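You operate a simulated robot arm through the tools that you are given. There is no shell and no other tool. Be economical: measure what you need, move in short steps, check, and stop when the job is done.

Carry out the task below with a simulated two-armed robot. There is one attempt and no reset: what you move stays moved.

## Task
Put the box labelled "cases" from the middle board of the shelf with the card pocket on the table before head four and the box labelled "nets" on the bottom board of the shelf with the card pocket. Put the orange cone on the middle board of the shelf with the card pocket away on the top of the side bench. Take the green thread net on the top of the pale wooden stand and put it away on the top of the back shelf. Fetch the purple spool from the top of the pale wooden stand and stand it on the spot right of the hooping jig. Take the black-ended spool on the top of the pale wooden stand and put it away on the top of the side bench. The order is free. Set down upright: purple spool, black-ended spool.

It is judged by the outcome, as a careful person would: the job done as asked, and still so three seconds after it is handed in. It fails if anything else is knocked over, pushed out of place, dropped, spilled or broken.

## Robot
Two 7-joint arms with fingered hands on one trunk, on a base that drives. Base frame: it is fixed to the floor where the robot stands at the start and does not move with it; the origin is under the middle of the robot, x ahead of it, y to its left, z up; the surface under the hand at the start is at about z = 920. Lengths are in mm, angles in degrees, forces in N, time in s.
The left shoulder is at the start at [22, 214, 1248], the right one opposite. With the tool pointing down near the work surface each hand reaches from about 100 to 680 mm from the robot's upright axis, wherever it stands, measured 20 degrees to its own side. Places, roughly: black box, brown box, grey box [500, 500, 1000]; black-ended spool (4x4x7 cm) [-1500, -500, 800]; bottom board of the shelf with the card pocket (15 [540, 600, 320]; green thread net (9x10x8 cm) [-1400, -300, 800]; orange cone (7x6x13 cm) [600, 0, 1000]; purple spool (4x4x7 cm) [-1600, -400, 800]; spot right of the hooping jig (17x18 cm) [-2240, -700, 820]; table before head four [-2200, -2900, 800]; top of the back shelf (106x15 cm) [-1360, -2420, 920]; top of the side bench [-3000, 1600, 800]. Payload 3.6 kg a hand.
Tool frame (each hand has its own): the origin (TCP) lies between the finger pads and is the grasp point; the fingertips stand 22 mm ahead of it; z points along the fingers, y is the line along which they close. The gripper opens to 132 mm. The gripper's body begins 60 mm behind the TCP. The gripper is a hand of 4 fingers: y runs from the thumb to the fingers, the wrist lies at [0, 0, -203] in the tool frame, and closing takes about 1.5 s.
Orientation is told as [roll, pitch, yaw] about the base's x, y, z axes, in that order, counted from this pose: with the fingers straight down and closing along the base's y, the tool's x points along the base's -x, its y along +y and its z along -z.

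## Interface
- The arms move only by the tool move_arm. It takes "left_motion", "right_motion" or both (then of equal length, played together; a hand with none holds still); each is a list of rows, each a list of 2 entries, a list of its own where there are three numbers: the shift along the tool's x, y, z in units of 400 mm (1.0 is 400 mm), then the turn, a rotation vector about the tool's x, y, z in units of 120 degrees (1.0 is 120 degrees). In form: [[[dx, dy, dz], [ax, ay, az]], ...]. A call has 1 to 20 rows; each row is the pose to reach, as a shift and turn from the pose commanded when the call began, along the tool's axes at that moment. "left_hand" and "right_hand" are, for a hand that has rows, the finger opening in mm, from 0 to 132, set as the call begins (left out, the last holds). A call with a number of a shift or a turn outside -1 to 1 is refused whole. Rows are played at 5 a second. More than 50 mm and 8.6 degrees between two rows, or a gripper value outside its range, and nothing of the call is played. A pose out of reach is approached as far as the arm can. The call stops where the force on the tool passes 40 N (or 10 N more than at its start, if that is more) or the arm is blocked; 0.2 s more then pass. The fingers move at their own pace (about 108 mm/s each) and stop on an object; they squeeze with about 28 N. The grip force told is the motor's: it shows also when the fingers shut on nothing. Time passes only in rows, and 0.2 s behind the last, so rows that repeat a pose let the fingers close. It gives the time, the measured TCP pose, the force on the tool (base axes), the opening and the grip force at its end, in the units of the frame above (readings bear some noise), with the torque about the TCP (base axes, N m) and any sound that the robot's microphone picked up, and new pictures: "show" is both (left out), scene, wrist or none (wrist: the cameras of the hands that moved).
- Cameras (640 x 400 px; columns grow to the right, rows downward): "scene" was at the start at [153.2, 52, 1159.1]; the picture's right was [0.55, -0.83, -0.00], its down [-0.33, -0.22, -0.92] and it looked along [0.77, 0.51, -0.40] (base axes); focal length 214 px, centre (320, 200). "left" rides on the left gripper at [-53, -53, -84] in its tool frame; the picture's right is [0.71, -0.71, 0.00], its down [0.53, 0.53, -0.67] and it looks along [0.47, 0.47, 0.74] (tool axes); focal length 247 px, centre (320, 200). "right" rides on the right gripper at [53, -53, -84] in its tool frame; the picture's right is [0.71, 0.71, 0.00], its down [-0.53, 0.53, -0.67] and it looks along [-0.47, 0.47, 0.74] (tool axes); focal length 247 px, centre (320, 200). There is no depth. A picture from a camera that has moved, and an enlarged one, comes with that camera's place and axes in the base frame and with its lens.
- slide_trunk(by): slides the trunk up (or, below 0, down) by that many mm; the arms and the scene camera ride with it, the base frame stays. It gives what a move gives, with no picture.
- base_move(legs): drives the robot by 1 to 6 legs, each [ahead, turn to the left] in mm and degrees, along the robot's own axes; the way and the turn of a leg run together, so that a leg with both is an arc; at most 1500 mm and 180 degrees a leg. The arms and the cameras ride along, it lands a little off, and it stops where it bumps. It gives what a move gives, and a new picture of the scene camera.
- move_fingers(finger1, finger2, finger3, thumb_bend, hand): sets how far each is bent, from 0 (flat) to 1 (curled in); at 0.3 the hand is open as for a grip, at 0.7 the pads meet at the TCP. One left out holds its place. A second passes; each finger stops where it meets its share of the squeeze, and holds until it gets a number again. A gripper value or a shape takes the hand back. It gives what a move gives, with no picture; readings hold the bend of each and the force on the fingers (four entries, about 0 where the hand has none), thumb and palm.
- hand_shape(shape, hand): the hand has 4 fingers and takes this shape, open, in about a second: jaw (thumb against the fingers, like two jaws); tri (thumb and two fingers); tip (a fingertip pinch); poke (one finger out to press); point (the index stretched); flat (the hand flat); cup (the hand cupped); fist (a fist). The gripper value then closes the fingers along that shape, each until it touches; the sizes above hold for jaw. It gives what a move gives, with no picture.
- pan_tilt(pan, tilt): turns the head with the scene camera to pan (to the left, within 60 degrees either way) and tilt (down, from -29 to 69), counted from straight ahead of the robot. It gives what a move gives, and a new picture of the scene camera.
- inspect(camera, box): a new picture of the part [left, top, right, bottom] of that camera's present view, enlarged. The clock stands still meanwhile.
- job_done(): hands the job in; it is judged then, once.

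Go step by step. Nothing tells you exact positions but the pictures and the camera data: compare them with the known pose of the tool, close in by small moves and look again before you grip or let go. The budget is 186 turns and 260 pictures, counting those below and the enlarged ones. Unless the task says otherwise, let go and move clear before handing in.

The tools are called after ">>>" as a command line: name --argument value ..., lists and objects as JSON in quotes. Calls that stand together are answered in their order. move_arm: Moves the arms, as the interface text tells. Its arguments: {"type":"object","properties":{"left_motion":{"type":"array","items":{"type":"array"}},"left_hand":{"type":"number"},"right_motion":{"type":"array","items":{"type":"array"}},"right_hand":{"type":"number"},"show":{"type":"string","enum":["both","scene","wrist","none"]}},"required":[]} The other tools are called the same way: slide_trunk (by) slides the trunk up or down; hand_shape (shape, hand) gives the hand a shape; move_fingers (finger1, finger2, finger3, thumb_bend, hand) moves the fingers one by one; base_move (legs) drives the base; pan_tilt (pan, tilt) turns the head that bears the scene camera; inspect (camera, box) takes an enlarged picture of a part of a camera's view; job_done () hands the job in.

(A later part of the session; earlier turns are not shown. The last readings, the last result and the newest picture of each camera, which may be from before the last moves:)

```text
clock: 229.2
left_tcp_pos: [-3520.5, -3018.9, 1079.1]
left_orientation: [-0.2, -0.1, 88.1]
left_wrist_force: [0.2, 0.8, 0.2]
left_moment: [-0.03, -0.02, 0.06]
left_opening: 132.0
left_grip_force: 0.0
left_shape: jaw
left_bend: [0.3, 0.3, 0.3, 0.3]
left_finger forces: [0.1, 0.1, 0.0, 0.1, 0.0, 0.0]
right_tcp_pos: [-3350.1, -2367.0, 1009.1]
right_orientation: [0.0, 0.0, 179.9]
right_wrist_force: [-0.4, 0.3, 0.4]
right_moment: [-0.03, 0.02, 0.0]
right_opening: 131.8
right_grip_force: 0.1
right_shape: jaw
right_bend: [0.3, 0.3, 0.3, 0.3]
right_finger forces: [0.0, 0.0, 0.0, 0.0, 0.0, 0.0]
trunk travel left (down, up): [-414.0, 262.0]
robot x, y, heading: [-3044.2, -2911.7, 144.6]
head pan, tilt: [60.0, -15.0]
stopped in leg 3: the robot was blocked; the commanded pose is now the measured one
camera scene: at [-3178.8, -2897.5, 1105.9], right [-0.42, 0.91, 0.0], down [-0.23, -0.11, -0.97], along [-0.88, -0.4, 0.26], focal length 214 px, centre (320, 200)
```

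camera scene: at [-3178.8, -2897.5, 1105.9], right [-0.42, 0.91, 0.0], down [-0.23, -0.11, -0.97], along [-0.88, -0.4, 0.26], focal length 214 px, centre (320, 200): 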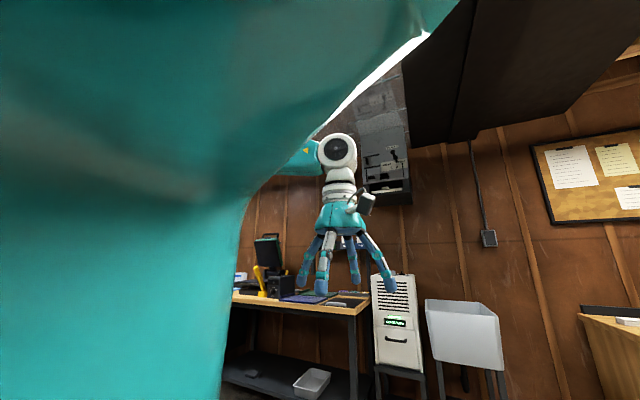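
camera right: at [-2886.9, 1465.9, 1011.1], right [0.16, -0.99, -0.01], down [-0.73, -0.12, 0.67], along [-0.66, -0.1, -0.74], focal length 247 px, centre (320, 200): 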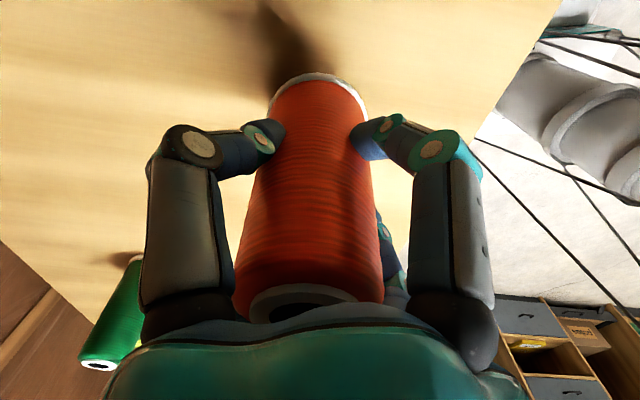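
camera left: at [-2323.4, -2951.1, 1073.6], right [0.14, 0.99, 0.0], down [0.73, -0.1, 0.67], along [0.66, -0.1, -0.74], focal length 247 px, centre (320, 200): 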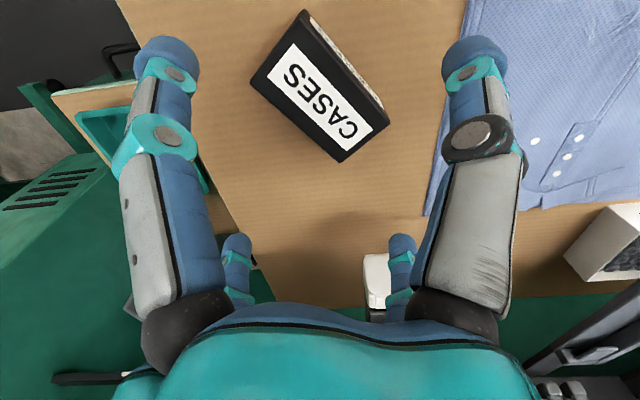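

>>> base_move --legs '[[0, -55], [1450, 0], [1450, 0]]'

>>> pan_tilt --pan 0 --tilt 15

```text
clock: 232.4
left_tcp_pos: [-3400.4, -2581.0, 1080.9]
left_orientation: [-0.1, -0.1, 33.4]
left_wrist_force: [0.7, -1.7, 0.6]
left_moment: [-0.03, 0.05, 0.01]
left_opening: 132.3
left_grip_force: 0.0
left_shape: jaw
left_bend: [0.3, 0.3, 0.3, 0.3]
left_finger forces: [0.1, 0.1, 0.0, 0.0, 0.0, 0.0]
right_tcp_pos: [-2773.8, -2347.5, 1009.4]
right_orientation: [0.1, -0.2, 125.1]
right_wrist_force: [1.0, -0.3, -0.3]
right_moment: [-0.02, 0.06, 0.02]
right_opening: 132.0
right_grip_force: 0.1
right_shape: jaw
right_bend: [0.3, 0.3, 0.3, 0.3]
right_finger forces: [0.0, 0.0, 0.0, 0.1, 0.1, 0.0]
trunk travel left (down, up): [-414.0, 262.0]
robot x, y, heading: [-3086.7, -2907.7, 90.6]
head pan, tilt: [60.0, -15.0]
stopped in leg 2: the robot was blocked; the commanded pose is now the measured one
camera scene: at [-3153.3, -2790.8, 1106.1], right [0.49, 0.87, 0.0], down [-0.23, 0.13, -0.97], along [-0.84, 0.48, 0.26], focal length 214 px, centre (320, 200)
```

scene: 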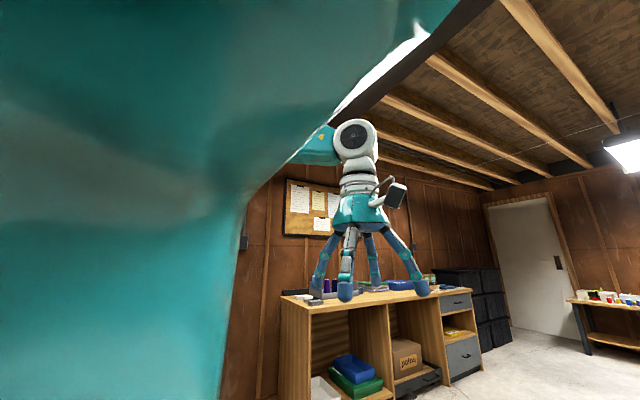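

```text
clock: 233.7
left_tcp_pos: [-3406.2, -2582.0, 1080.1]
left_orientation: [-0.2, -0.2, 33.4]
left_wrist_force: [-0.2, 0.0, 0.7]
left_moment: [0.0, 0.0, -0.01]
left_opening: 132.0
left_grip_force: 0.0
left_shape: jaw
left_bend: [0.3, 0.3, 0.3, 0.3]
left_finger forces: [0.0, 0.0, 0.0, 0.1, 0.0, 0.1]
right_tcp_pos: [-2776.9, -2347.5, 1011.3]
right_orientation: [-0.1, -0.2, 125.2]
right_wrist_force: [0.1, 1.0, -1.8]
right_moment: [0.0, 0.0, 0.0]
right_opening: 131.8
right_grip_force: 0.0
right_shape: jaw
right_bend: [0.3, 0.3, 0.3, 0.3]
right_finger forces: [0.0, 0.0, 0.0, 0.1, 0.0, 0.1]
trunk travel left (down, up): [-414.0, 262.0]
robot x, y, heading: [-3086.2, -2911.3, 90.6]
head pan, tilt: [0.0, 15.0]
camera scene: at [-3087.3, -2737.4, 1059.3], right [1.0, 0.01, 0.0], down [0.0, -0.26, -0.97], along [-0.01, 0.97, -0.26], focal length 214 px, centre (320, 200)
```

scene: 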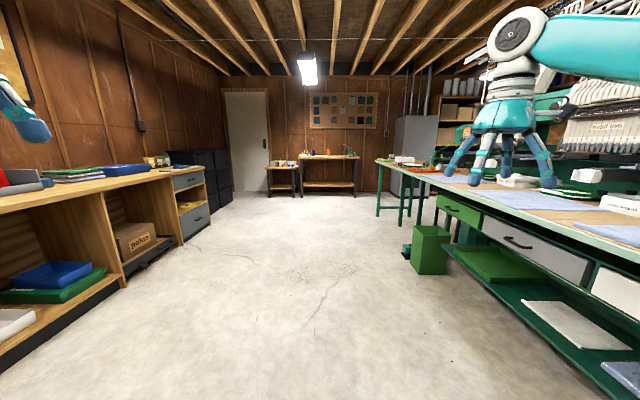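

The way is clear; I simply retry driving north.

>>> base_move --legs '[[1450, -1], [1450, 0]]'

```text
clock: 247.5
left_tcp_pos: [-3450.1, 270.7, 1079.8]
left_orientation: [-0.3, -0.2, 33.4]
left_wrist_force: [0.3, -0.1, 0.3]
left_moment: [0.0, 0.03, -0.03]
left_opening: 131.8
left_grip_force: 0.1
left_shape: jaw
left_bend: [0.3, 0.3, 0.3, 0.3]
left_finger forces: [0.0, 0.1, 0.0, 0.0, 0.0, 0.1]
right_tcp_pos: [-2823.5, 505.7, 1009.9]
right_orientation: [0.0, -0.1, 125.3]
right_wrist_force: [-0.1, -0.2, -0.3]
right_moment: [-0.02, 0.01, 0.0]
right_opening: 131.9
right_grip_force: 0.1
right_shape: jaw
right_bend: [0.3, 0.3, 0.3, 0.3]
right_finger forces: [0.0, 0.0, 0.0, 0.0, 0.0, 0.0]
trunk travel left (down, up): [-414.0, 262.0]
robot x, y, heading: [-3132.8, -57.5, 91.0]
head pan, tilt: [0.0, 15.0]
camera scene: at [-3132.4, 114.8, 1059.2], right [1.0, 0.01, 0.0], down [0.0, -0.26, -0.97], along [-0.01, 0.97, -0.26], focal length 214 px, centre (320, 200)
```

scene: 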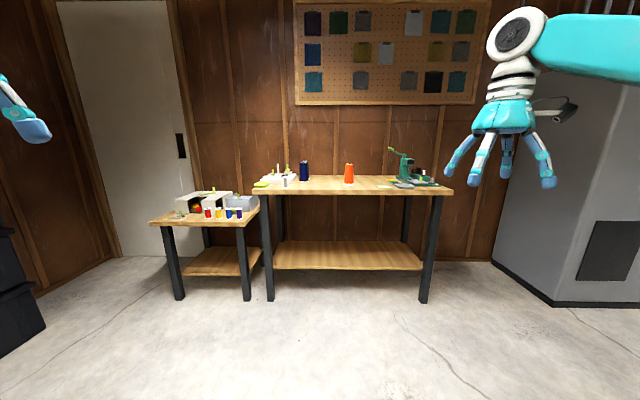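

Good. Now to the pale stand: a bit north, then east along y≈540.

>>> base_move --legs '[[590, 0], [0, -45], [0, -43]]'

>>> base_move --legs '[[1400, 0], [200, 0]]'

```text
clock: 254.1
left_tcp_pos: [-2965.9, 957.4, 1081.2]
left_orientation: [-0.1, -0.2, -32.4]
left_wrist_force: [0.2, 1.0, 0.2]
left_moment: [0.0, 0.04, 0.01]
left_opening: 131.9
left_grip_force: 0.1
left_shape: jaw
left_bend: [0.3, 0.3, 0.3, 0.3]
left_finger forces: [0.0, 0.0, 0.0, 0.0, 0.1, 0.1]
right_tcp_pos: [-2495.2, 480.3, 1011.1]
right_orientation: [0.1, -0.2, 59.5]
right_wrist_force: [0.2, 0.2, 0.1]
right_moment: [0.0, 0.02, -0.01]
right_opening: 132.0
right_grip_force: 0.0
right_shape: jaw
right_bend: [0.3, 0.3, 0.3, 0.3]
right_finger forces: [0.0, 0.1, 0.1, 0.0, 0.0, 0.0]
trunk travel left (down, up): [-414.0, 262.0]
robot x, y, heading: [-3160.4, 573.0, 22.2]
head pan, tilt: [0.0, 15.0]
stopped in leg 3: the robot was blocked; the commanded pose is now the measured one
camera scene: at [-2999.7, 640.9, 1059.1], right [0.39, -0.92, 0.0], down [-0.24, -0.1, -0.97], along [0.89, 0.37, -0.26], focal length 214 px, centre (320, 200)
```

scene: 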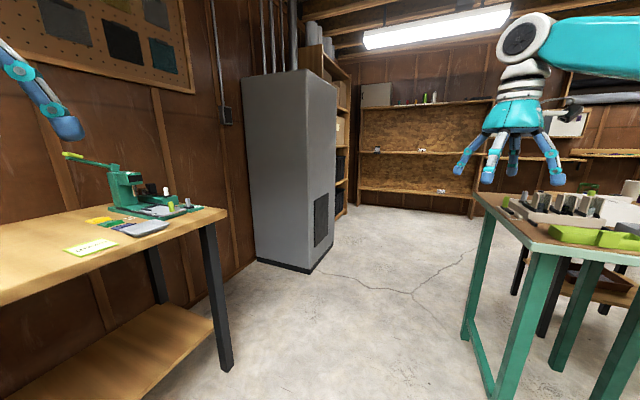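

```text
clock: 261.5
left_tcp_pos: [-1665.3, 1486.2, 1079.3]
left_orientation: [-1.5, 1.6, -34.3]
left_wrist_force: [-26.9, 5.3, 3.1]
left_moment: [-0.2, -0.58, -0.5]
left_opening: 132.1
left_grip_force: 0.1
left_shape: jaw
left_bend: [0.45, 0.3, 0.3, 0.3]
left_finger forces: [26.7, 0.0, 0.1, 0.1, 0.0, 0.0]
right_tcp_pos: [-1192.8, 1003.8, 1016.2]
right_orientation: [-0.3, -0.3, 58.6]
right_wrist_force: [-0.5, -0.6, -1.1]
right_moment: [0.03, 0.03, 0.0]
right_opening: 132.2
right_grip_force: 0.1
right_shape: jaw
right_bend: [0.3, 0.3, 0.3, 0.3]
right_finger forces: [0.1, 0.1, 0.1, 0.0, 0.0, 0.1]
trunk travel left (down, up): [-414.0, 262.0]
robot x, y, heading: [-1848.5, 1107.7, 21.6]
head pan, tilt: [0.0, 15.0]
stopped in leg 2: the force on the tool passed its limit at 64 N (the readings are from after the stop); the commanded pose is now the measured one
camera scene: at [-1693.9, 1173.6, 1060.1], right [0.37, -0.93, 0.0], down [-0.24, -0.1, -0.97], along [0.9, 0.36, -0.26], focal length 214 px, centre (320, 200)
```

scene: 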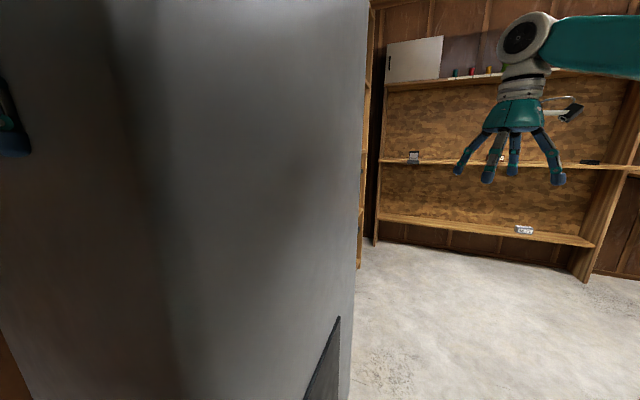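

I drove on although the turn had stopped early, and the left hand touched the grey cabinet; it stopped there. I back away and check the cabinet.

>>> base_move --legs '[[-500, 0], [0, -25], [0, -20]]'

```text
clock: 266.9
left_tcp_pos: [-1916.3, 1056.9, 1079.5]
left_orientation: [-1.3, 1.2, -79.5]
left_wrist_force: [0.8, -1.2, 0.3]
left_moment: [0.02, -0.02, 0.0]
left_opening: 132.1
left_grip_force: 0.2
left_shape: jaw
left_bend: [0.3, 0.3, 0.3, 0.3]
left_finger forces: [0.0, 0.0, 0.0, 0.0, 0.0, 0.0]
right_tcp_pos: [-1927.9, 383.6, 1014.0]
right_orientation: [-0.1, -0.2, 13.3]
right_wrist_force: [0.6, -0.5, -0.5]
right_moment: [0.0, -0.03, 0.04]
right_opening: 131.9
right_grip_force: 0.1
right_shape: jaw
right_bend: [0.3, 0.3, 0.3, 0.3]
right_finger forces: [0.1, 0.1, 0.0, 0.1, 0.0, 0.0]
trunk travel left (down, up): [-414.0, 262.0]
robot x, y, heading: [-2302.1, 956.5, -23.4]
head pan, tilt: [0.0, 15.0]
camera scene: at [-2148.0, 891.3, 1059.3], right [-0.4, -0.92, 0.0], down [-0.24, 0.1, -0.97], along [0.89, -0.38, -0.26], focal length 214 px, centre (320, 200)
```

scene: 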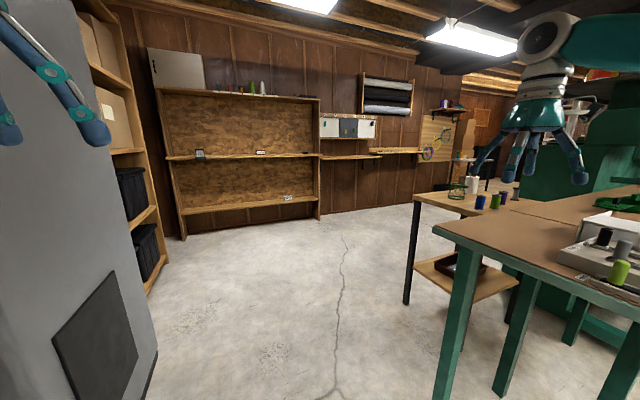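

The cabinet is unmoved. I drive toward the stand's north side.

>>> base_move --legs '[[0, -3], [890, 0]]'

>>> base_move --legs '[[0, -32], [0, -30]]'

>>> pan_tilt --pan 0 --tilt 35

```text
clock: 272.0
left_tcp_pos: [-1112.5, 650.4, 1079.3]
left_orientation: [-1.4, 1.3, -81.5]
left_wrist_force: [-0.4, -0.1, 0.9]
left_moment: [0.01, 0.03, 0.02]
left_opening: 132.0
left_grip_force: 0.0
left_shape: jaw
left_bend: [0.3, 0.3, 0.3, 0.3]
left_finger forces: [0.0, 0.0, 0.0, 0.1, 0.0, 0.1]
right_tcp_pos: [-1147.4, -21.3, 1013.1]
right_orientation: [-0.1, -0.1, 11.2]
right_wrist_force: [-0.4, 0.0, 1.2]
right_moment: [0.02, 0.01, 0.0]
right_opening: 132.0
right_grip_force: 0.1
right_shape: jaw
right_bend: [0.3, 0.3, 0.3, 0.3]
right_finger forces: [0.0, 0.0, 0.0, 0.0, 0.0, 0.0]
trunk travel left (down, up): [-414.0, 262.0]
robot x, y, heading: [-1499.8, 570.7, -25.7]
head pan, tilt: [0.0, 15.0]
camera scene: at [-1348.1, 495.5, 1059.2], right [-0.43, -0.9, 0.0], down [-0.23, 0.11, -0.97], along [0.87, -0.42, -0.26], focal length 214 px, centre (320, 200)
```

scene: 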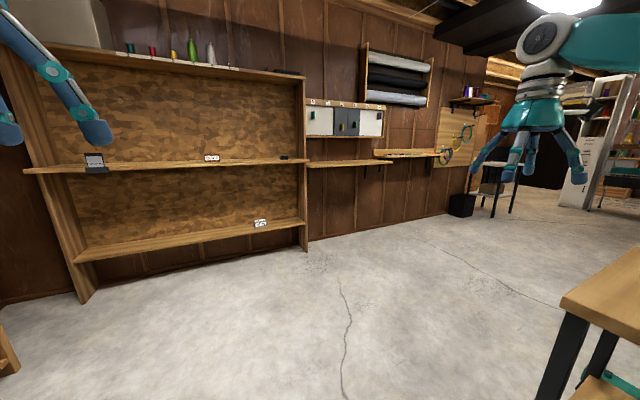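

```text
clock: 275.1
left_tcp_pos: [-1188.0, 313.1, 1078.8]
left_orientation: [-2.3, 1.1, -132.6]
left_wrist_force: [0.5, 0.5, 0.8]
left_moment: [0.03, 0.01, -0.01]
left_opening: 132.0
left_grip_force: 0.0
left_shape: jaw
left_bend: [0.3, 0.3, 0.3, 0.3]
left_finger forces: [0.1, 0.0, 0.0, 0.0, 0.1, 0.1]
right_tcp_pos: [-1733.1, -82.0, 1015.5]
right_orientation: [0.0, -0.2, -39.9]
right_wrist_force: [0.1, 0.6, -0.8]
right_moment: [0.03, 0.03, 0.01]
right_opening: 132.3
right_grip_force: 0.1
right_shape: jaw
right_bend: [0.3, 0.3, 0.3, 0.3]
right_finger forces: [0.0, 0.1, 0.1, 0.0, 0.0, 0.0]
trunk travel left (down, up): [-414.0, 262.0]
robot x, y, heading: [-1465.8, 574.4, -78.0]
head pan, tilt: [0.0, 15.0]
stopped in leg 2: the robot was blocked; the commanded pose is now the measured one
camera scene: at [-1424.7, 408.2, 1058.7], right [-0.98, -0.21, 0.0], down [-0.06, 0.26, -0.96], along [0.2, -0.94, -0.26], focal length 214 px, centre (320, 200)
```

scene: 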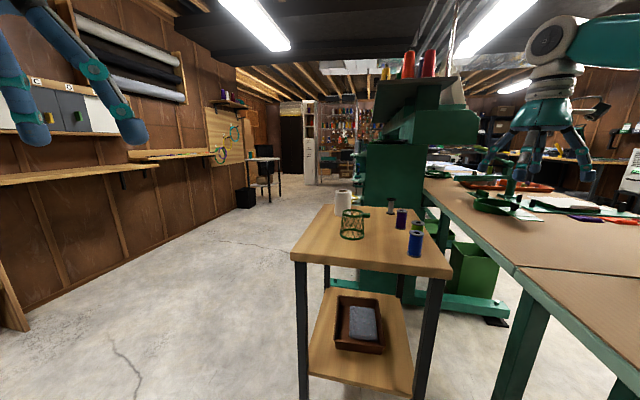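

```text
clock: 275.9
left_tcp_pos: [-1190.5, 315.1, 1081.8]
left_orientation: [-1.9, 0.9, -132.7]
left_wrist_force: [-0.2, -0.1, 0.4]
left_moment: [0.01, 0.05, -0.01]
left_opening: 132.0
left_grip_force: 0.2
left_shape: jaw
left_bend: [0.3, 0.3, 0.3, 0.3]
left_finger forces: [0.1, 0.1, 0.1, 0.0, 0.0, 0.1]
right_tcp_pos: [-1735.7, -81.0, 1016.1]
right_orientation: [-0.2, -0.3, -39.9]
right_wrist_force: [-0.7, 0.3, 0.2]
right_moment: [0.03, -0.03, 0.01]
right_opening: 131.9
right_grip_force: 0.1
right_shape: jaw
right_bend: [0.3, 0.3, 0.3, 0.3]
right_finger forces: [0.1, 0.0, 0.1, 0.1, 0.0, 0.0]
trunk travel left (down, up): [-414.0, 262.0]
robot x, y, heading: [-1462.9, 572.5, -78.1]
head pan, tilt: [0.0, 35.0]
camera scene: at [-1427.5, 415.7, 1027.3], right [-0.98, -0.21, 0.0], down [-0.12, 0.56, -0.82], along [0.17, -0.8, -0.57], focal length 214 px, centre (320, 200)
```

scene: 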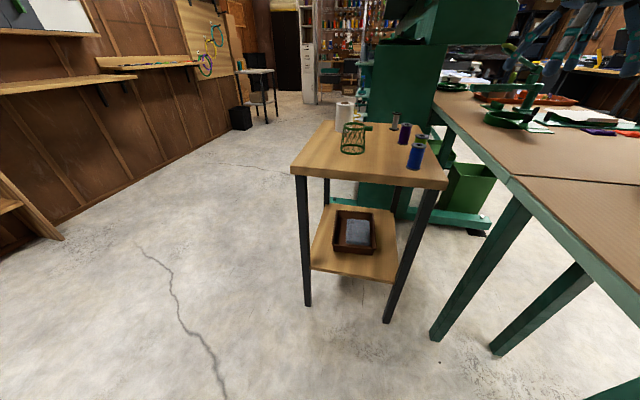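

The stand is in view from the north. I zoom to identify the spools.

>>> inspect --camera "scene" --box '[280, 85, 460, 200]'

```text
3.48 times, centred on (370, 142) of scene
camera zoom: at [-1427.5, 415.7, 1027.3], right [-0.98, -0.21, 0.0], down [-0.12, 0.56, -0.82], along [0.17, -0.8, -0.57], focal length 746 px, centre (146, 400)
```

zoom: 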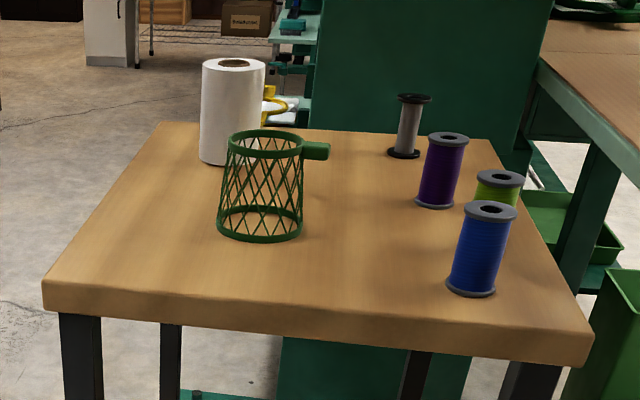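

The stand top is z≈750: black-ended spool ≈[−1545,−555], purple ≈[−1565,−385], net ≈[−1392,−293]. I will take the black-ended one from the east side with the right hand, so first I tuck the left hand back and drive round.

>>> move_arm --left_motion '[[[0.09, -0.02, 0], [0, 0, 0]], [[0.18, -0.04, 0], [0, 0, 0]], [[0.27, -0.06, 0], [0, 0, 0]], [[0.36, -0.08, 0], [0, 0, 0]], [[0.4625, -0.1, 0], [0, 0, 0]], [[0.4625, -0.1, 0], [0, 0, 0]]]' --show "none"

>>> base_move --legs '[[0, 48], [800, 0]]'

```text
clock: 277.3
left_tcp_pos: [-1086.8, 470.1, 1095.9]
left_orientation: [-1.8, 1.0, -132.8]
left_wrist_force: [-0.4, -0.2, -0.2]
left_moment: [-0.01, -0.01, 0.02]
left_opening: 131.6
left_grip_force: 0.0
left_shape: jaw
left_bend: [0.3, 0.3, 0.3, 0.3]
left_finger forces: [0.0, 0.0, 0.1, 0.0, 0.0, 0.0]
left hand out of reach, approached as far as the arm can: row 4, 5, 6
right_tcp_pos: [-1734.9, -80.7, 1017.1]
right_orientation: [-0.1, -0.2, -39.9]
right_wrist_force: [0.5, -0.2, 0.2]
right_moment: [0.04, -0.01, -0.01]
right_opening: 132.1
right_grip_force: 0.0
right_shape: jaw
right_bend: [0.3, 0.3, 0.3, 0.3]
right_finger forces: [0.0, 0.0, 0.0, 0.0, 0.0, 0.0]
trunk travel left (down, up): [-414.0, 262.0]
robot x, y, heading: [-1462.1, 577.3, -77.9]
head pan, tilt: [0.0, 35.0]
```

```text
clock: 280.0
left_tcp_pos: [-1129.0, 782.4, 1096.6]
left_orientation: [-1.8, 0.8, -84.8]
left_wrist_force: [-0.4, -0.1, 0.0]
left_moment: [-0.04, 0.0, -0.01]
left_opening: 131.8
left_grip_force: 0.0
left_shape: jaw
left_bend: [0.3, 0.3, 0.3, 0.3]
left_finger forces: [0.1, 0.0, 0.1, 0.1, 0.0, 0.0]
right_tcp_pos: [-1156.8, -67.5, 1018.7]
right_orientation: [-0.2, -0.1, 7.9]
right_wrist_force: [0.3, 0.5, -0.2]
right_moment: [-0.02, 0.0, -0.01]
right_opening: 132.1
right_grip_force: 0.2
right_shape: jaw
right_bend: [0.3, 0.3, 0.3, 0.3]
right_finger forces: [0.0, 0.0, 0.1, 0.0, 0.0, 0.1]
trunk travel left (down, up): [-414.0, 262.0]
robot x, y, heading: [-1480.2, 543.8, -30.2]
head pan, tilt: [0.0, 35.0]
stopped in leg 1: the robot was blocked; the commanded pose is now the measured one
camera scene: at [-1334.4, 466.0, 1027.4], right [-0.5, -0.86, 0.0], down [-0.5, 0.29, -0.82], along [0.71, -0.41, -0.57], focal length 214 px, centre (320, 200)
```

scene: 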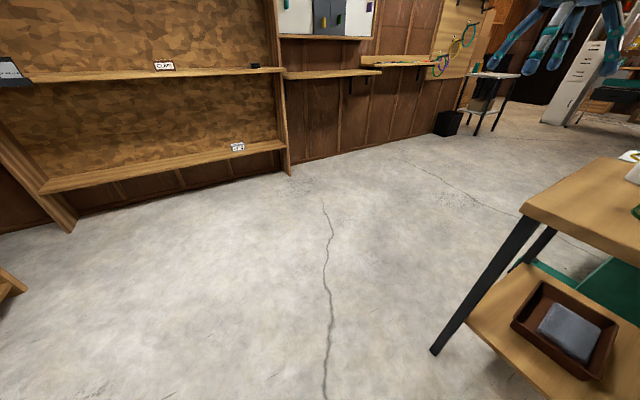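

>>> base_move --legs '[[850, 0], [0, -30], [0, -28]]'

>>> base_move --legs '[[0, 0]]'

```text
clock: 287.1
left_tcp_pos: [-357.8, -7.0, 1097.4]
left_orientation: [-1.8, 1.0, -136.5]
left_wrist_force: [-0.1, -0.5, 0.2]
left_moment: [0.0, 0.01, 0.01]
left_opening: 131.6
left_grip_force: 0.0
left_shape: jaw
left_bend: [0.3, 0.3, 0.3, 0.3]
left_finger forces: [0.0, 0.0, 0.1, 0.0, 0.0, 0.0]
right_tcp_pos: [-1041.3, -512.0, 1017.3]
right_orientation: [-0.1, -0.3, -43.6]
right_wrist_force: [0.3, -0.4, 0.4]
right_moment: [0.06, -0.02, 0.0]
right_opening: 131.9
right_grip_force: 0.1
right_shape: jaw
right_bend: [0.3, 0.3, 0.3, 0.3]
right_finger forces: [0.1, 0.1, 0.1, 0.0, 0.1, 0.2]
trunk travel left (down, up): [-414.0, 262.0]
robot x, y, heading: [-718.8, 129.5, -82.7]
head pan, tilt: [0.0, 35.0]
stopped in leg 3: the robot was blocked; the commanded pose is now the measured one
camera scene: at [-702.1, -34.7, 1027.1], right [-0.99, -0.13, 0.0], down [-0.07, 0.57, -0.82], along [0.1, -0.81, -0.58], focal length 214 px, centre (320, 200)
```

scene: 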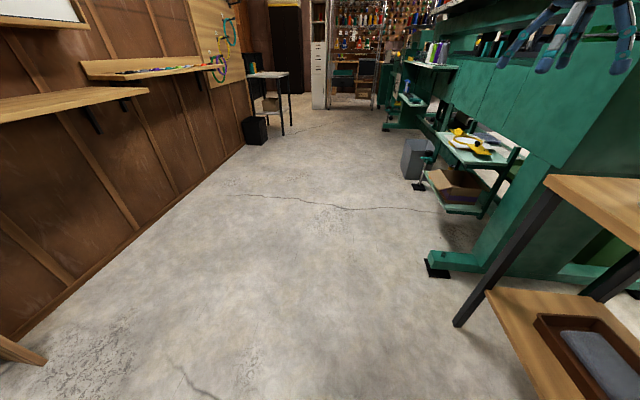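

```text
clock: 287.8
left_tcp_pos: [-356.9, -4.6, 1097.1]
left_orientation: [-1.8, 0.8, -136.5]
left_wrist_force: [0.9, 0.4, 0.1]
left_moment: [0.02, 0.03, -0.01]
left_opening: 132.2
left_grip_force: 0.1
left_shape: jaw
left_bend: [0.3, 0.3, 0.3, 0.3]
left_finger forces: [0.0, 0.0, 0.1, 0.1, 0.0, 0.0]
right_tcp_pos: [-1040.3, -510.4, 1018.2]
right_orientation: [-0.2, -0.4, -43.6]
right_wrist_force: [0.0, -0.8, 0.3]
right_moment: [0.02, 0.0, -0.03]
right_opening: 131.9
right_grip_force: 0.1
right_shape: jaw
right_bend: [0.3, 0.3, 0.3, 0.3]
right_finger forces: [0.1, 0.1, 0.0, 0.0, 0.0, 0.0]
trunk travel left (down, up): [-414.0, 262.0]
robot x, y, heading: [-724.3, 129.9, -82.9]
head pan, tilt: [0.0, 35.0]
camera scene: at [-701.5, -33.1, 1027.4], right [-0.99, -0.13, 0.0], down [-0.07, 0.57, -0.82], along [0.1, -0.81, -0.57], focal length 214 px, centre (320, 200)
```

scene: 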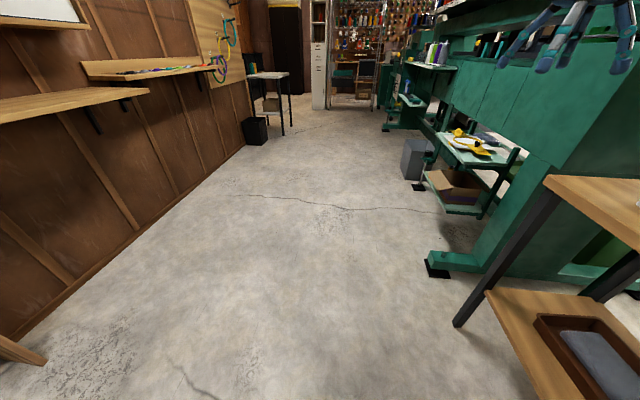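

Next: down the aisle, then turn right to face the stand from the east.

>>> base_move --legs '[[730, 0], [0, -28], [0, -25]]'

>>> base_move --legs '[[0, -22], [0, -22]]'

```text
clock: 293.8
left_tcp_pos: [-393.5, -916.2, 1101.0]
left_orientation: [-2.1, 1.0, -169.2]
left_wrist_force: [0.0, 0.1, -0.6]
left_moment: [0.0, 0.02, 0.04]
left_opening: 132.2
left_grip_force: 0.1
left_shape: jaw
left_bend: [0.3, 0.3, 0.3, 0.3]
left_finger forces: [0.1, 0.0, 0.1, 0.1, 0.1, 0.1]
right_tcp_pos: [-1241.0, -967.8, 1019.3]
right_orientation: [-0.1, -0.2, -76.4]
right_wrist_force: [-0.9, -0.3, 0.6]
right_moment: [0.0, -0.03, 0.01]
right_opening: 131.9
right_grip_force: 0.1
right_shape: jaw
right_bend: [0.3, 0.3, 0.3, 0.3]
right_finger forces: [0.1, 0.0, 0.0, 0.0, 0.0, 0.1]
trunk travel left (down, up): [-414.0, 262.0]
robot x, y, heading: [-604.8, -614.8, -115.5]
head pan, tilt: [0.0, 35.0]
stopped in leg 3: the robot was blocked; the commanded pose is now the measured one
camera scene: at [-677.7, -760.1, 1027.2], right [-0.9, 0.43, 0.0], down [0.25, 0.52, -0.82], along [-0.35, -0.74, -0.57], focal length 214 px, centre (320, 200)
```

scene: 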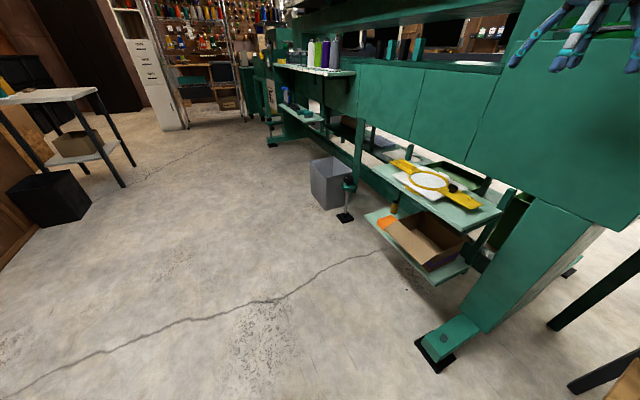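

```text
clock: 296.4
left_tcp_pos: [-634.0, -987.9, 1101.6]
left_orientation: [-3.0, 1.2, 152.5]
left_wrist_force: [-0.4, 0.1, 0.1]
left_moment: [0.01, 0.02, 0.02]
left_opening: 132.0
left_grip_force: 0.0
left_shape: jaw
left_bend: [0.3, 0.3, 0.3, 0.3]
left_finger forces: [0.0, 0.0, 0.0, 0.0, 0.1, 0.1]
right_tcp_pos: [-1323.9, -495.7, 1020.6]
right_orientation: [-0.1, -0.5, -115.1]
right_wrist_force: [-0.1, 0.1, -0.4]
right_moment: [-0.01, -0.03, 0.01]
right_opening: 132.0
right_grip_force: 0.1
right_shape: jaw
right_bend: [0.3, 0.3, 0.3, 0.3]
right_finger forces: [0.0, 0.0, 0.1, 0.0, 0.0, 0.2]
trunk travel left (down, up): [-414.0, 262.0]
robot x, y, heading: [-593.5, -638.9, -155.2]
head pan, tilt: [0.0, 35.0]
stopped in leg 2: the robot was blocked; the commanded pose is now the measured one
camera scene: at [-744.9, -705.7, 1027.1], right [-0.42, 0.91, 0.0], down [0.52, 0.24, -0.82], along [-0.74, -0.34, -0.57], focal length 214 px, centre (320, 200)
```

scene: 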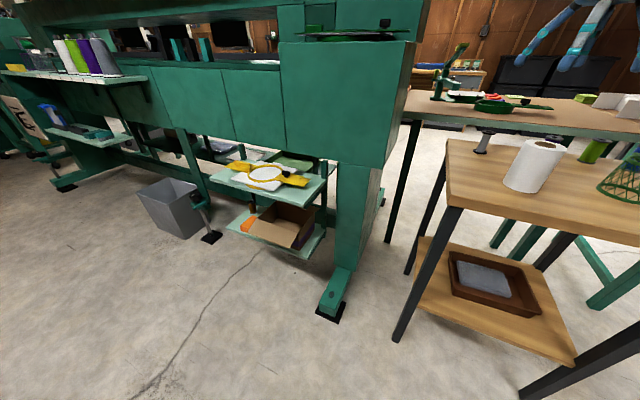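

Each stop lets the right hand creep outward; I pull it back in, then finish the turn and drive up to the stand.

>>> move_arm --right_motion '[[[-0.005, 0.105, 0], [0, 0, 0]], [[-0.01, 0.21, 0], [0, 0, 0]], [[-0.015, 0.315, 0], [0, 0, 0]], [[-0.02, 0.42, 0], [0, 0, 0]], [[-0.025, 0.525, 0], [0, 0, 0]], [[-0.03, 0.625, 0], [0, 0, 0]], [[-0.03, 0.625, 0], [0, 0, 0]]]' --show "none"

>>> base_move --legs '[[0, -22]]'

```text
clock: 298.0
left_tcp_pos: [-633.6, -986.7, 1104.5]
left_orientation: [-2.8, 1.1, 152.4]
left_wrist_force: [-0.6, 0.6, 0.6]
left_moment: [0.0, -0.02, 0.06]
left_opening: 132.0
left_grip_force: 0.0
left_shape: jaw
left_bend: [0.3, 0.3, 0.3, 0.3]
left_finger forces: [0.1, 0.0, 0.1, 0.1, 0.1, 0.0]
right_tcp_pos: [-1103.2, -611.3, 1018.4]
right_orientation: [-0.1, -0.5, -115.2]
right_wrist_force: [-0.1, 0.5, 0.4]
right_moment: [0.02, 0.01, 0.01]
right_opening: 132.2
right_grip_force: 0.0
right_shape: jaw
right_bend: [0.3, 0.3, 0.3, 0.3]
right_finger forces: [0.0, 0.1, 0.0, 0.0, 0.0, 0.0]
trunk travel left (down, up): [-414.0, 262.0]
robot x, y, heading: [-595.8, -639.0, -155.3]
head pan, tilt: [0.0, 35.0]
```

```text
clock: 299.6
left_tcp_pos: [-763.5, -947.9, 1104.0]
left_orientation: [-3.0, 1.1, 130.3]
left_wrist_force: [0.2, 0.5, 0.1]
left_moment: [0.0, -0.02, -0.02]
left_opening: 132.1
left_grip_force: 0.1
left_shape: jaw
left_bend: [0.3, 0.3, 0.3, 0.3]
left_finger forces: [0.0, 0.1, 0.0, 0.0, 0.0, 0.1]
right_tcp_pos: [-1056.4, -420.5, 1018.8]
right_orientation: [-0.1, -0.4, -137.3]
right_wrist_force: [-0.2, -0.4, -0.1]
right_moment: [0.01, -0.01, 0.0]
right_opening: 132.1
right_grip_force: 0.0
right_shape: jaw
right_bend: [0.3, 0.3, 0.3, 0.3]
right_finger forces: [0.0, 0.0, 0.0, 0.1, 0.0, 0.0]
trunk travel left (down, up): [-414.0, 262.0]
robot x, y, heading: [-596.2, -652.5, -177.4]
head pan, tilt: [0.0, 35.0]
camera scene: at [-759.5, -660.3, 1027.3], right [-0.04, 1.0, 0.0], down [0.57, 0.03, -0.82], along [-0.82, -0.04, -0.57], focal length 214 px, centre (320, 200)
```

scene: 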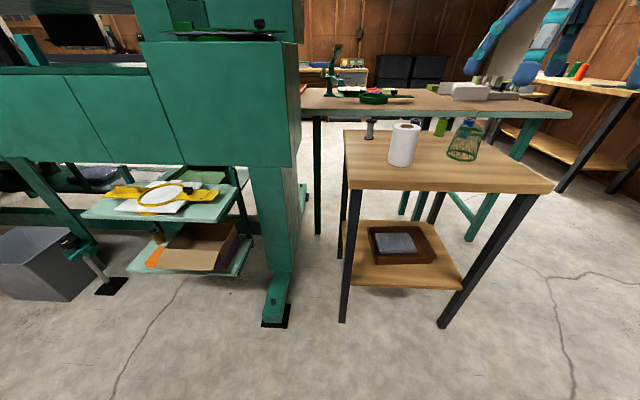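

I drive straight up to the stand and lower the trunk a little.

>>> base_move --legs '[[345, 0]]'

>>> slide_trunk --by -60

>>> inspect --camera "scene" --box '[300, 20, 640, 240]'

```text
clock: 301.9
left_tcp_pos: [-1108.0, -964.3, 1103.8]
left_orientation: [-3.0, 1.2, 130.6]
left_wrist_force: [-0.7, 0.3, 0.1]
left_moment: [0.01, 0.02, -0.01]
left_opening: 132.1
left_grip_force: 0.1
left_shape: jaw
left_bend: [0.3, 0.3, 0.3, 0.3]
left_finger forces: [0.1, 0.0, 0.1, 0.1, 0.0, 0.1]
right_tcp_pos: [-1402.5, -439.7, 1018.5]
right_orientation: [-0.1, -0.4, -137.1]
right_wrist_force: [0.5, 0.0, 0.0]
right_moment: [0.02, -0.05, 0.03]
right_opening: 132.1
right_grip_force: 0.0
right_shape: jaw
right_bend: [0.3, 0.3, 0.3, 0.3]
right_finger forces: [0.0, 0.0, 0.1, 0.0, 0.0, 0.0]
trunk travel left (down, up): [-414.0, 262.0]
robot x, y, heading: [-935.6, -674.9, -177.3]
head pan, tilt: [0.0, 35.0]
camera scene: at [-1105.3, -676.8, 1027.2], right [-0.05, 1.0, 0.0], down [0.57, 0.03, -0.82], along [-0.82, -0.04, -0.57], focal length 214 px, centre (320, 200)
```

scene: 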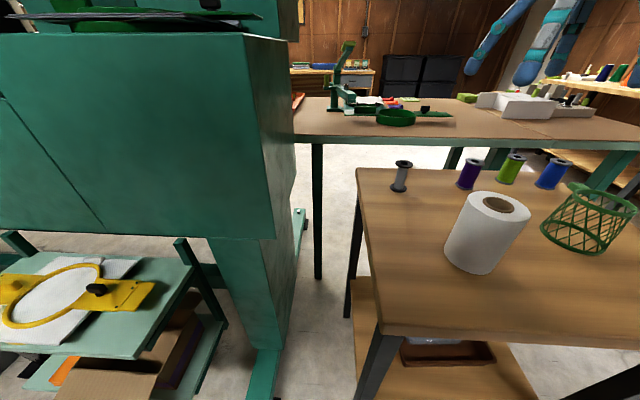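

```text
clock: 302.9
left_tcp_pos: [-1109.0, -964.9, 1043.4]
left_orientation: [-3.5, 1.5, 130.7]
left_wrist_force: [-0.3, 0.2, -1.1]
left_moment: [0.03, -0.02, 0.0]
left_opening: 131.9
left_grip_force: 0.1
left_shape: jaw
left_bend: [0.3, 0.3, 0.3, 0.3]
left_finger forces: [0.0, 0.1, 0.0, 0.0, 0.0, 0.1]
right_tcp_pos: [-1402.3, -437.6, 961.3]
right_orientation: [-0.2, -0.5, -137.2]
right_wrist_force: [-0.4, 0.1, 0.2]
right_moment: [0.02, -0.01, 0.0]
right_opening: 132.0
right_grip_force: 0.1
right_shape: jaw
right_bend: [0.3, 0.3, 0.3, 0.3]
right_finger forces: [0.0, 0.1, 0.0, 0.0, 0.1, 0.1]
trunk travel left (down, up): [-354.0, 322.0]
robot x, y, heading: [-941.0, -669.4, -177.1]
head pan, tilt: [0.0, 35.0]
```

```text
1.82 times, centred on (470, 130) of scene
camera zoom: at [-1104.9, -676.8, 965.6], right [-0.05, 1.0, 0.0], down [0.57, 0.03, -0.82], along [-0.82, -0.04, -0.57], focal length 390 px, centre (47, 327)
```

zoom: 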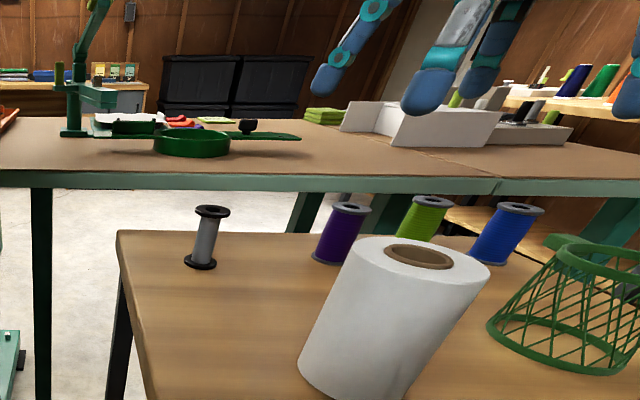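

The black-ended spool looks nearer [−1560,−508]. I move the right hand above it and check with its camera.

>>> move_arm --right_motion '[[[-0.101, -0.034, 0], [0, 0, 0]], [[-0.202, -0.068, 0], [0, 0, 0]], [[-0.303, -0.102, 0], [0, 0, 0]], [[-0.405, -0.1365, 0.05], [0, 0, 0]], [[-0.405, -0.1365, 0.15], [0, 0, 0]], [[-0.405, -0.1365, 0.15], [0, 0, 0]]]' --show "wrist"

```text
clock: 304.3
left_tcp_pos: [-1111.0, -964.2, 1044.0]
left_orientation: [-3.5, 1.6, 130.6]
left_wrist_force: [0.3, 0.4, 0.2]
left_moment: [-0.02, -0.02, 0.0]
left_opening: 131.8
left_grip_force: 0.0
left_shape: jaw
left_bend: [0.3, 0.3, 0.3, 0.3]
left_finger forces: [0.0, 0.0, 0.0, 0.0, 0.0, 0.0]
right_tcp_pos: [-1558.2, -507.5, 901.8]
right_orientation: [-0.2, -0.5, -137.0]
right_wrist_force: [0.0, -0.2, 0.7]
right_moment: [0.03, -0.05, 0.0]
right_opening: 131.9
right_grip_force: 0.1
right_shape: jaw
right_bend: [0.3, 0.3, 0.3, 0.3]
right_finger forces: [0.0, 0.1, 0.1, 0.0, 0.0, 0.0]
trunk travel left (down, up): [-354.0, 322.0]
robot x, y, heading: [-938.4, -669.6, -177.1]
head pan, tilt: [0.0, 35.0]
camera right: at [-1554.8, -431.8, 986.0], right [1.0, -0.04, -0.01], down [-0.02, -0.74, 0.67], along [-0.03, -0.67, -0.74], focal length 247 px, centre (320, 200)
```

right: 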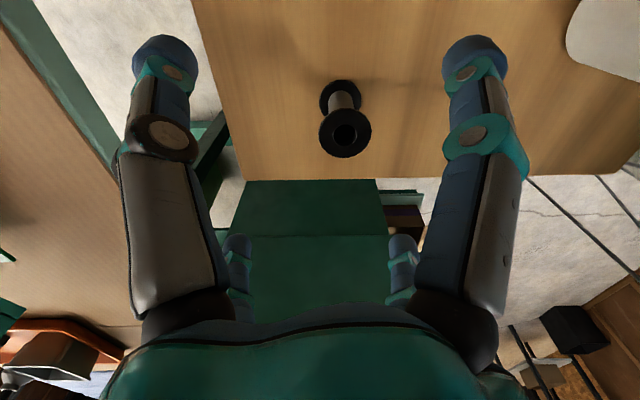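

The spool is at [−1541,−516]. I correct and go down around it.

>>> move_arm --right_motion '[[[0.016, 0.0455, 0.05], [0, 0, 0]], [[0.016, 0.0455, 0.05], [0, 0, 0]], [[0.016, 0.0455, 0.15], [0, 0, 0]], [[0.016, 0.0455, 0.25], [0, 0, 0]], [[0.016, 0.0455, 0.285], [0, 0, 0]], [[0.016, 0.0455, 0.285], [0, 0, 0]]]' --show "wrist"

```text
clock: 305.7
left_tcp_pos: [-1109.4, -964.6, 1043.0]
left_orientation: [-3.5, 1.6, 130.6]
left_wrist_force: [1.0, -0.4, 0.0]
left_moment: [-0.02, 0.01, -0.03]
left_opening: 132.0
left_grip_force: 0.0
left_shape: jaw
left_bend: [0.3, 0.3, 0.3, 0.3]
left_finger forces: [0.0, 0.1, 0.1, 0.1, 0.1, 0.0]
right_tcp_pos: [-1543.0, -517.4, 785.7]
right_orientation: [-0.1, -0.5, -137.1]
right_wrist_force: [-0.1, 0.5, -0.2]
right_moment: [0.0, 0.0, -0.01]
right_opening: 132.1
right_grip_force: 0.0
right_shape: jaw
right_bend: [0.3, 0.3, 0.3, 0.3]
right_finger forces: [0.1, 0.0, 0.0, 0.0, 0.0, 0.1]
trunk travel left (down, up): [-354.0, 322.0]
robot x, y, heading: [-939.2, -674.8, -177.4]
head pan, tilt: [0.0, 35.0]
camera right: at [-1538.7, -442.5, 870.0], right [1.0, -0.04, -0.01], down [-0.02, -0.74, 0.67], along [-0.03, -0.67, -0.74], focal length 247 px, centre (320, 200)
```

right: 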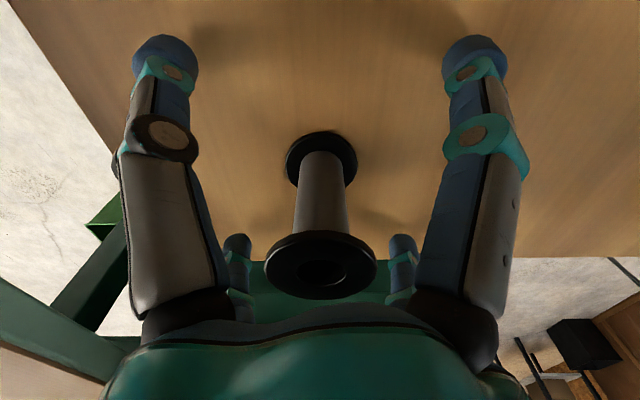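

Centred. I close and lift.

>>> move_arm --right_hand 0 --right_motion '[[[0, 0, 0], [0, 0, 0]], [[0, 0, 0], [0, 0, 0]], [[0, 0, 0], [0, 0, 0]], [[0, 0, 0], [0, 0, 0]], [[0, 0, 0], [0, 0, 0]], [[0, 0, 0], [0, 0, 0]], [[0, 0, 0], [0, 0, 0]], [[0, 0, 0], [0, 0, 0]], [[0, 0, 0], [0, 0, 0]], [[0, 0, 0], [0, 0, 0]], [[0, 0, -0.05], [0, 0, 0]], [[0, 0, -0.15], [0, 0, 0]], [[0, 0, -0.25], [0, 0, 0]], [[0, 0, -0.25], [0, 0, 0]]]' --show "both"

```text
clock: 308.7
left_tcp_pos: [-1112.2, -963.3, 1043.1]
left_orientation: [-3.5, 1.6, 130.6]
left_wrist_force: [-1.0, -0.8, 0.4]
left_moment: [-0.03, 0.04, 0.03]
left_opening: 131.8
left_grip_force: 0.1
left_shape: jaw
left_bend: [0.3, 0.3, 0.3, 0.3]
left_finger forces: [0.0, 0.0, 0.1, 0.1, 0.0, 0.1]
right_tcp_pos: [-1541.9, -517.9, 885.2]
right_orientation: [-0.1, -0.4, -137.1]
right_wrist_force: [-0.2, 0.4, 0.8]
right_moment: [-0.02, 0.02, 0.02]
right_opening: 31.8
right_grip_force: 28.1
right_shape: jaw
right_bend: [0.78, 0.78, 0.78, 0.7]
right_finger forces: [25.2, 25.1, 25.0, 0.0, 25.5, 0.1]
trunk travel left (down, up): [-354.0, 322.0]
robot x, y, heading: [-939.5, -669.1, -177.3]
head pan, tilt: [0.0, 35.0]
camera scene: at [-1105.4, -676.8, 965.4], right [-0.05, 1.0, 0.0], down [0.57, 0.03, -0.82], along [-0.82, -0.04, -0.57], focal length 214 px, centre (320, 200)
camera right: at [-1538.5, -442.2, 969.8], right [1.0, -0.04, -0.01], down [-0.02, -0.74, 0.67], along [-0.03, -0.67, -0.74], focal length 247 px, centre (320, 200)
```

scene: 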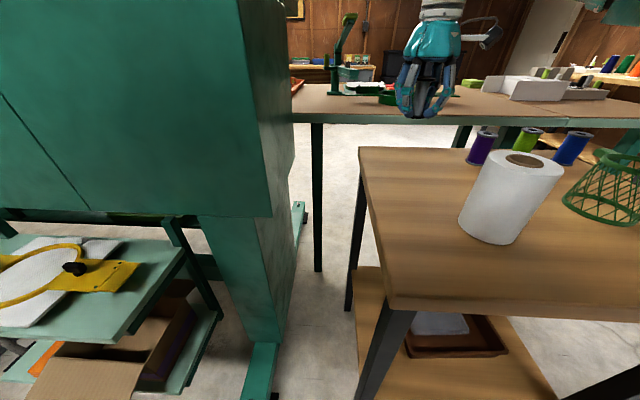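
right: 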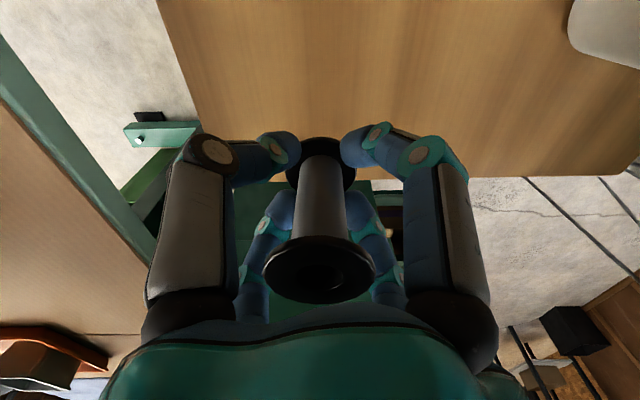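

I have the black-ended spool. I raise and retract it, back off, and drive to a place where the left hand can take the net.

>>> move_arm --right_motion '[[[0, 0, -0.12], [0, 0, 0]], [[0, 0, -0.24], [0, 0, 0]], [[0.1, 0.04, -0.28], [0, 0, 0]], [[0.2, 0.08, -0.28], [0, 0, 0]], [[0.3, 0.12, -0.28], [0, 0, 0]], [[0.38, 0.15, -0.28], [0, 0, 0]], [[0.38, 0.15, -0.28], [0, 0, 0]]]' --show "none"

>>> base_move --legs '[[-260, 0], [0, -33], [0, -33]]'

```text
clock: 310.3
left_tcp_pos: [-1109.9, -963.4, 1044.2]
left_orientation: [-3.5, 1.6, 130.7]
left_wrist_force: [-0.2, -0.5, 0.2]
left_moment: [-0.02, 0.0, -0.04]
left_opening: 132.1
left_grip_force: 0.2
left_shape: jaw
left_bend: [0.3, 0.3, 0.3, 0.3]
left_finger forces: [0.1, 0.0, 0.1, 0.1, 0.1, 0.1]
right_tcp_pos: [-1389.0, -459.0, 995.6]
right_orientation: [-0.1, -0.4, -137.1]
right_wrist_force: [0.3, 1.1, -0.9]
right_moment: [0.0, -0.01, 0.02]
right_opening: 31.5
right_grip_force: 28.4
right_shape: jaw
right_bend: [0.78, 0.78, 0.78, 0.7]
right_finger forces: [25.2, 25.1, 25.1, 0.1, 25.5, 0.0]
trunk travel left (down, up): [-354.0, 322.0]
robot x, y, heading: [-941.5, -670.9, -177.5]
head pan, tilt: [0.0, 35.0]
```

```text
clock: 315.1
left_tcp_pos: [-1018.0, -651.7, 1044.9]
left_orientation: [-3.6, 1.8, 69.9]
left_wrist_force: [0.1, 1.0, 0.3]
left_moment: [0.01, 0.0, 0.03]
left_opening: 131.8
left_grip_force: 0.1
left_shape: jaw
left_bend: [0.3, 0.3, 0.3, 0.31]
left_finger forces: [0.0, 0.0, 0.1, 0.0, 0.0, 0.0]
right_tcp_pos: [-715.2, -161.8, 996.3]
right_orientation: [-0.2, -0.5, 162.3]
right_wrist_force: [0.1, 1.0, 0.2]
right_moment: [0.04, 0.01, -0.02]
right_opening: 31.6
right_grip_force: 28.2
right_shape: jaw
right_bend: [0.78, 0.78, 0.78, 0.7]
right_finger forces: [25.0, 25.2, 25.2, 0.0, 25.7, 0.0]
trunk travel left (down, up): [-354.0, 322.0]
robot x, y, heading: [-713.3, -678.3, 121.0]
head pan, tilt: [0.0, 35.0]
stopped in leg 3: the robot was blocked; the commanded pose is now the measured one
camera scene: at [-795.5, -535.2, 965.3], right [0.86, 0.51, 0.0], down [0.29, -0.49, -0.82], along [-0.42, 0.7, -0.57], focal length 214 px, centre (320, 200)
```

scene: 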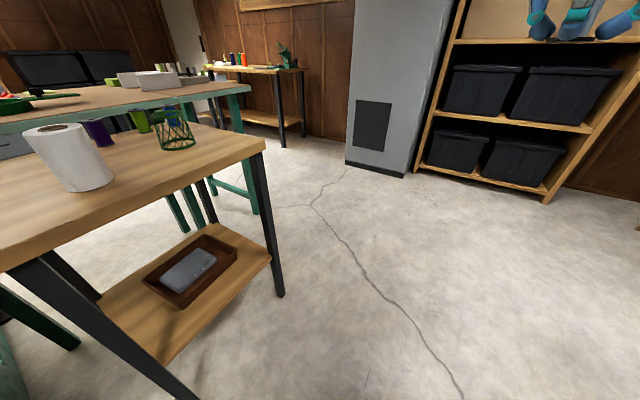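

>>> base_move --legs '[[0, -8], [475, 0], [0, 22]]'

>>> pan_tilt --pan 48 --tilt 35

```text
clock: 316.8
left_tcp_pos: [-1033.1, -559.9, 1049.0]
left_orientation: [-4.8, 0.8, 63.3]
left_wrist_force: [-3.3, 1.4, -2.1]
left_moment: [-0.06, 0.11, -0.02]
left_opening: 131.3
left_grip_force: 0.0
left_shape: jaw
left_bend: [0.3, 0.3, 0.3, 0.32]
left_finger forces: [0.1, 0.1, 0.0, 0.0, 0.0, 0.0]
right_tcp_pos: [-658.9, -120.8, 996.1]
right_orientation: [-0.1, -0.4, 154.1]
right_wrist_force: [-0.6, 0.2, -1.4]
right_moment: [-0.05, -0.01, 0.02]
right_opening: 31.6
right_grip_force: 27.7
right_shape: jaw
right_bend: [0.78, 0.78, 0.78, 0.7]
right_finger forces: [25.0, 25.0, 25.3, 0.0, 25.6, 0.1]
trunk travel left (down, up): [-354.0, 322.0]
robot x, y, heading: [-735.0, -636.6, 111.1]
head pan, tilt: [0.0, 35.0]
stopped in leg 2: the robot was blocked; the commanded pose is now the measured one
camera scene: at [-793.9, -478.6, 964.6], right [0.93, 0.36, 0.0], down [0.21, -0.54, -0.82], along [-0.29, 0.76, -0.58], focal length 214 px, centre (320, 200)
```

scene: 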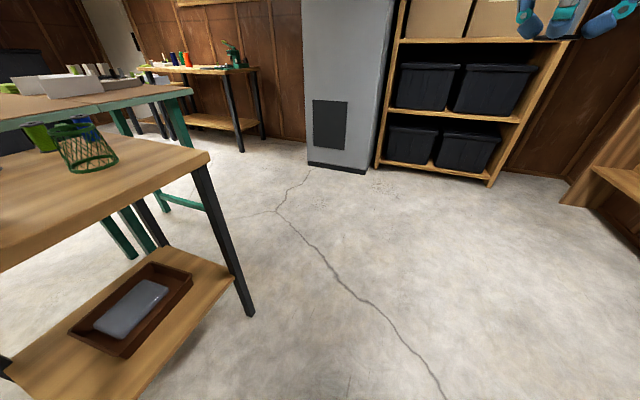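

```text
clock: 318.0
left_tcp_pos: [-1032.4, -563.2, 1050.3]
left_orientation: [-4.9, 0.6, 63.4]
left_wrist_force: [-2.9, 0.6, -0.8]
left_moment: [0.03, 0.12, -0.1]
left_opening: 131.6
left_grip_force: 0.1
left_shape: jaw
left_bend: [0.3, 0.3, 0.3, 0.32]
left_finger forces: [0.1, 0.0, 0.1, 0.0, 0.0, 0.0]
right_tcp_pos: [-657.1, -125.3, 998.7]
right_orientation: [-0.2, -0.6, 154.1]
right_wrist_force: [-0.9, 0.5, -0.2]
right_moment: [-0.02, -0.02, 0.03]
right_opening: 31.2
right_grip_force: 27.4
right_shape: jaw
right_bend: [0.78, 0.78, 0.78, 0.7]
right_finger forces: [25.0, 25.1, 25.3, 0.1, 25.6, 0.0]
trunk travel left (down, up): [-354.0, 322.0]
robot x, y, heading: [-733.0, -638.8, 110.9]
head pan, tilt: [48.0, 35.0]
camera scene: at [-843.3, -532.6, 965.4], right [0.36, 0.93, 0.0], down [0.53, -0.21, -0.82], along [-0.76, 0.3, -0.57], focal length 214 px, centre (320, 200)
```

scene: 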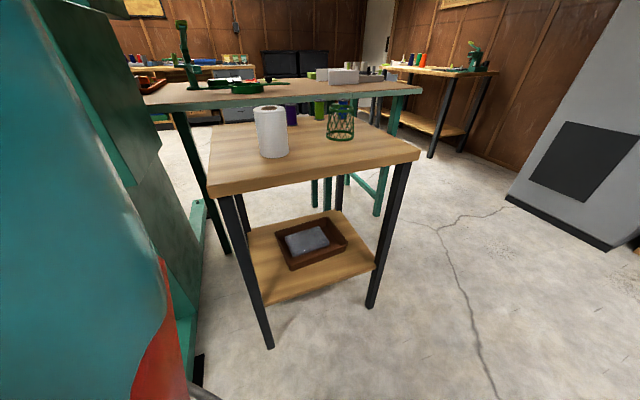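

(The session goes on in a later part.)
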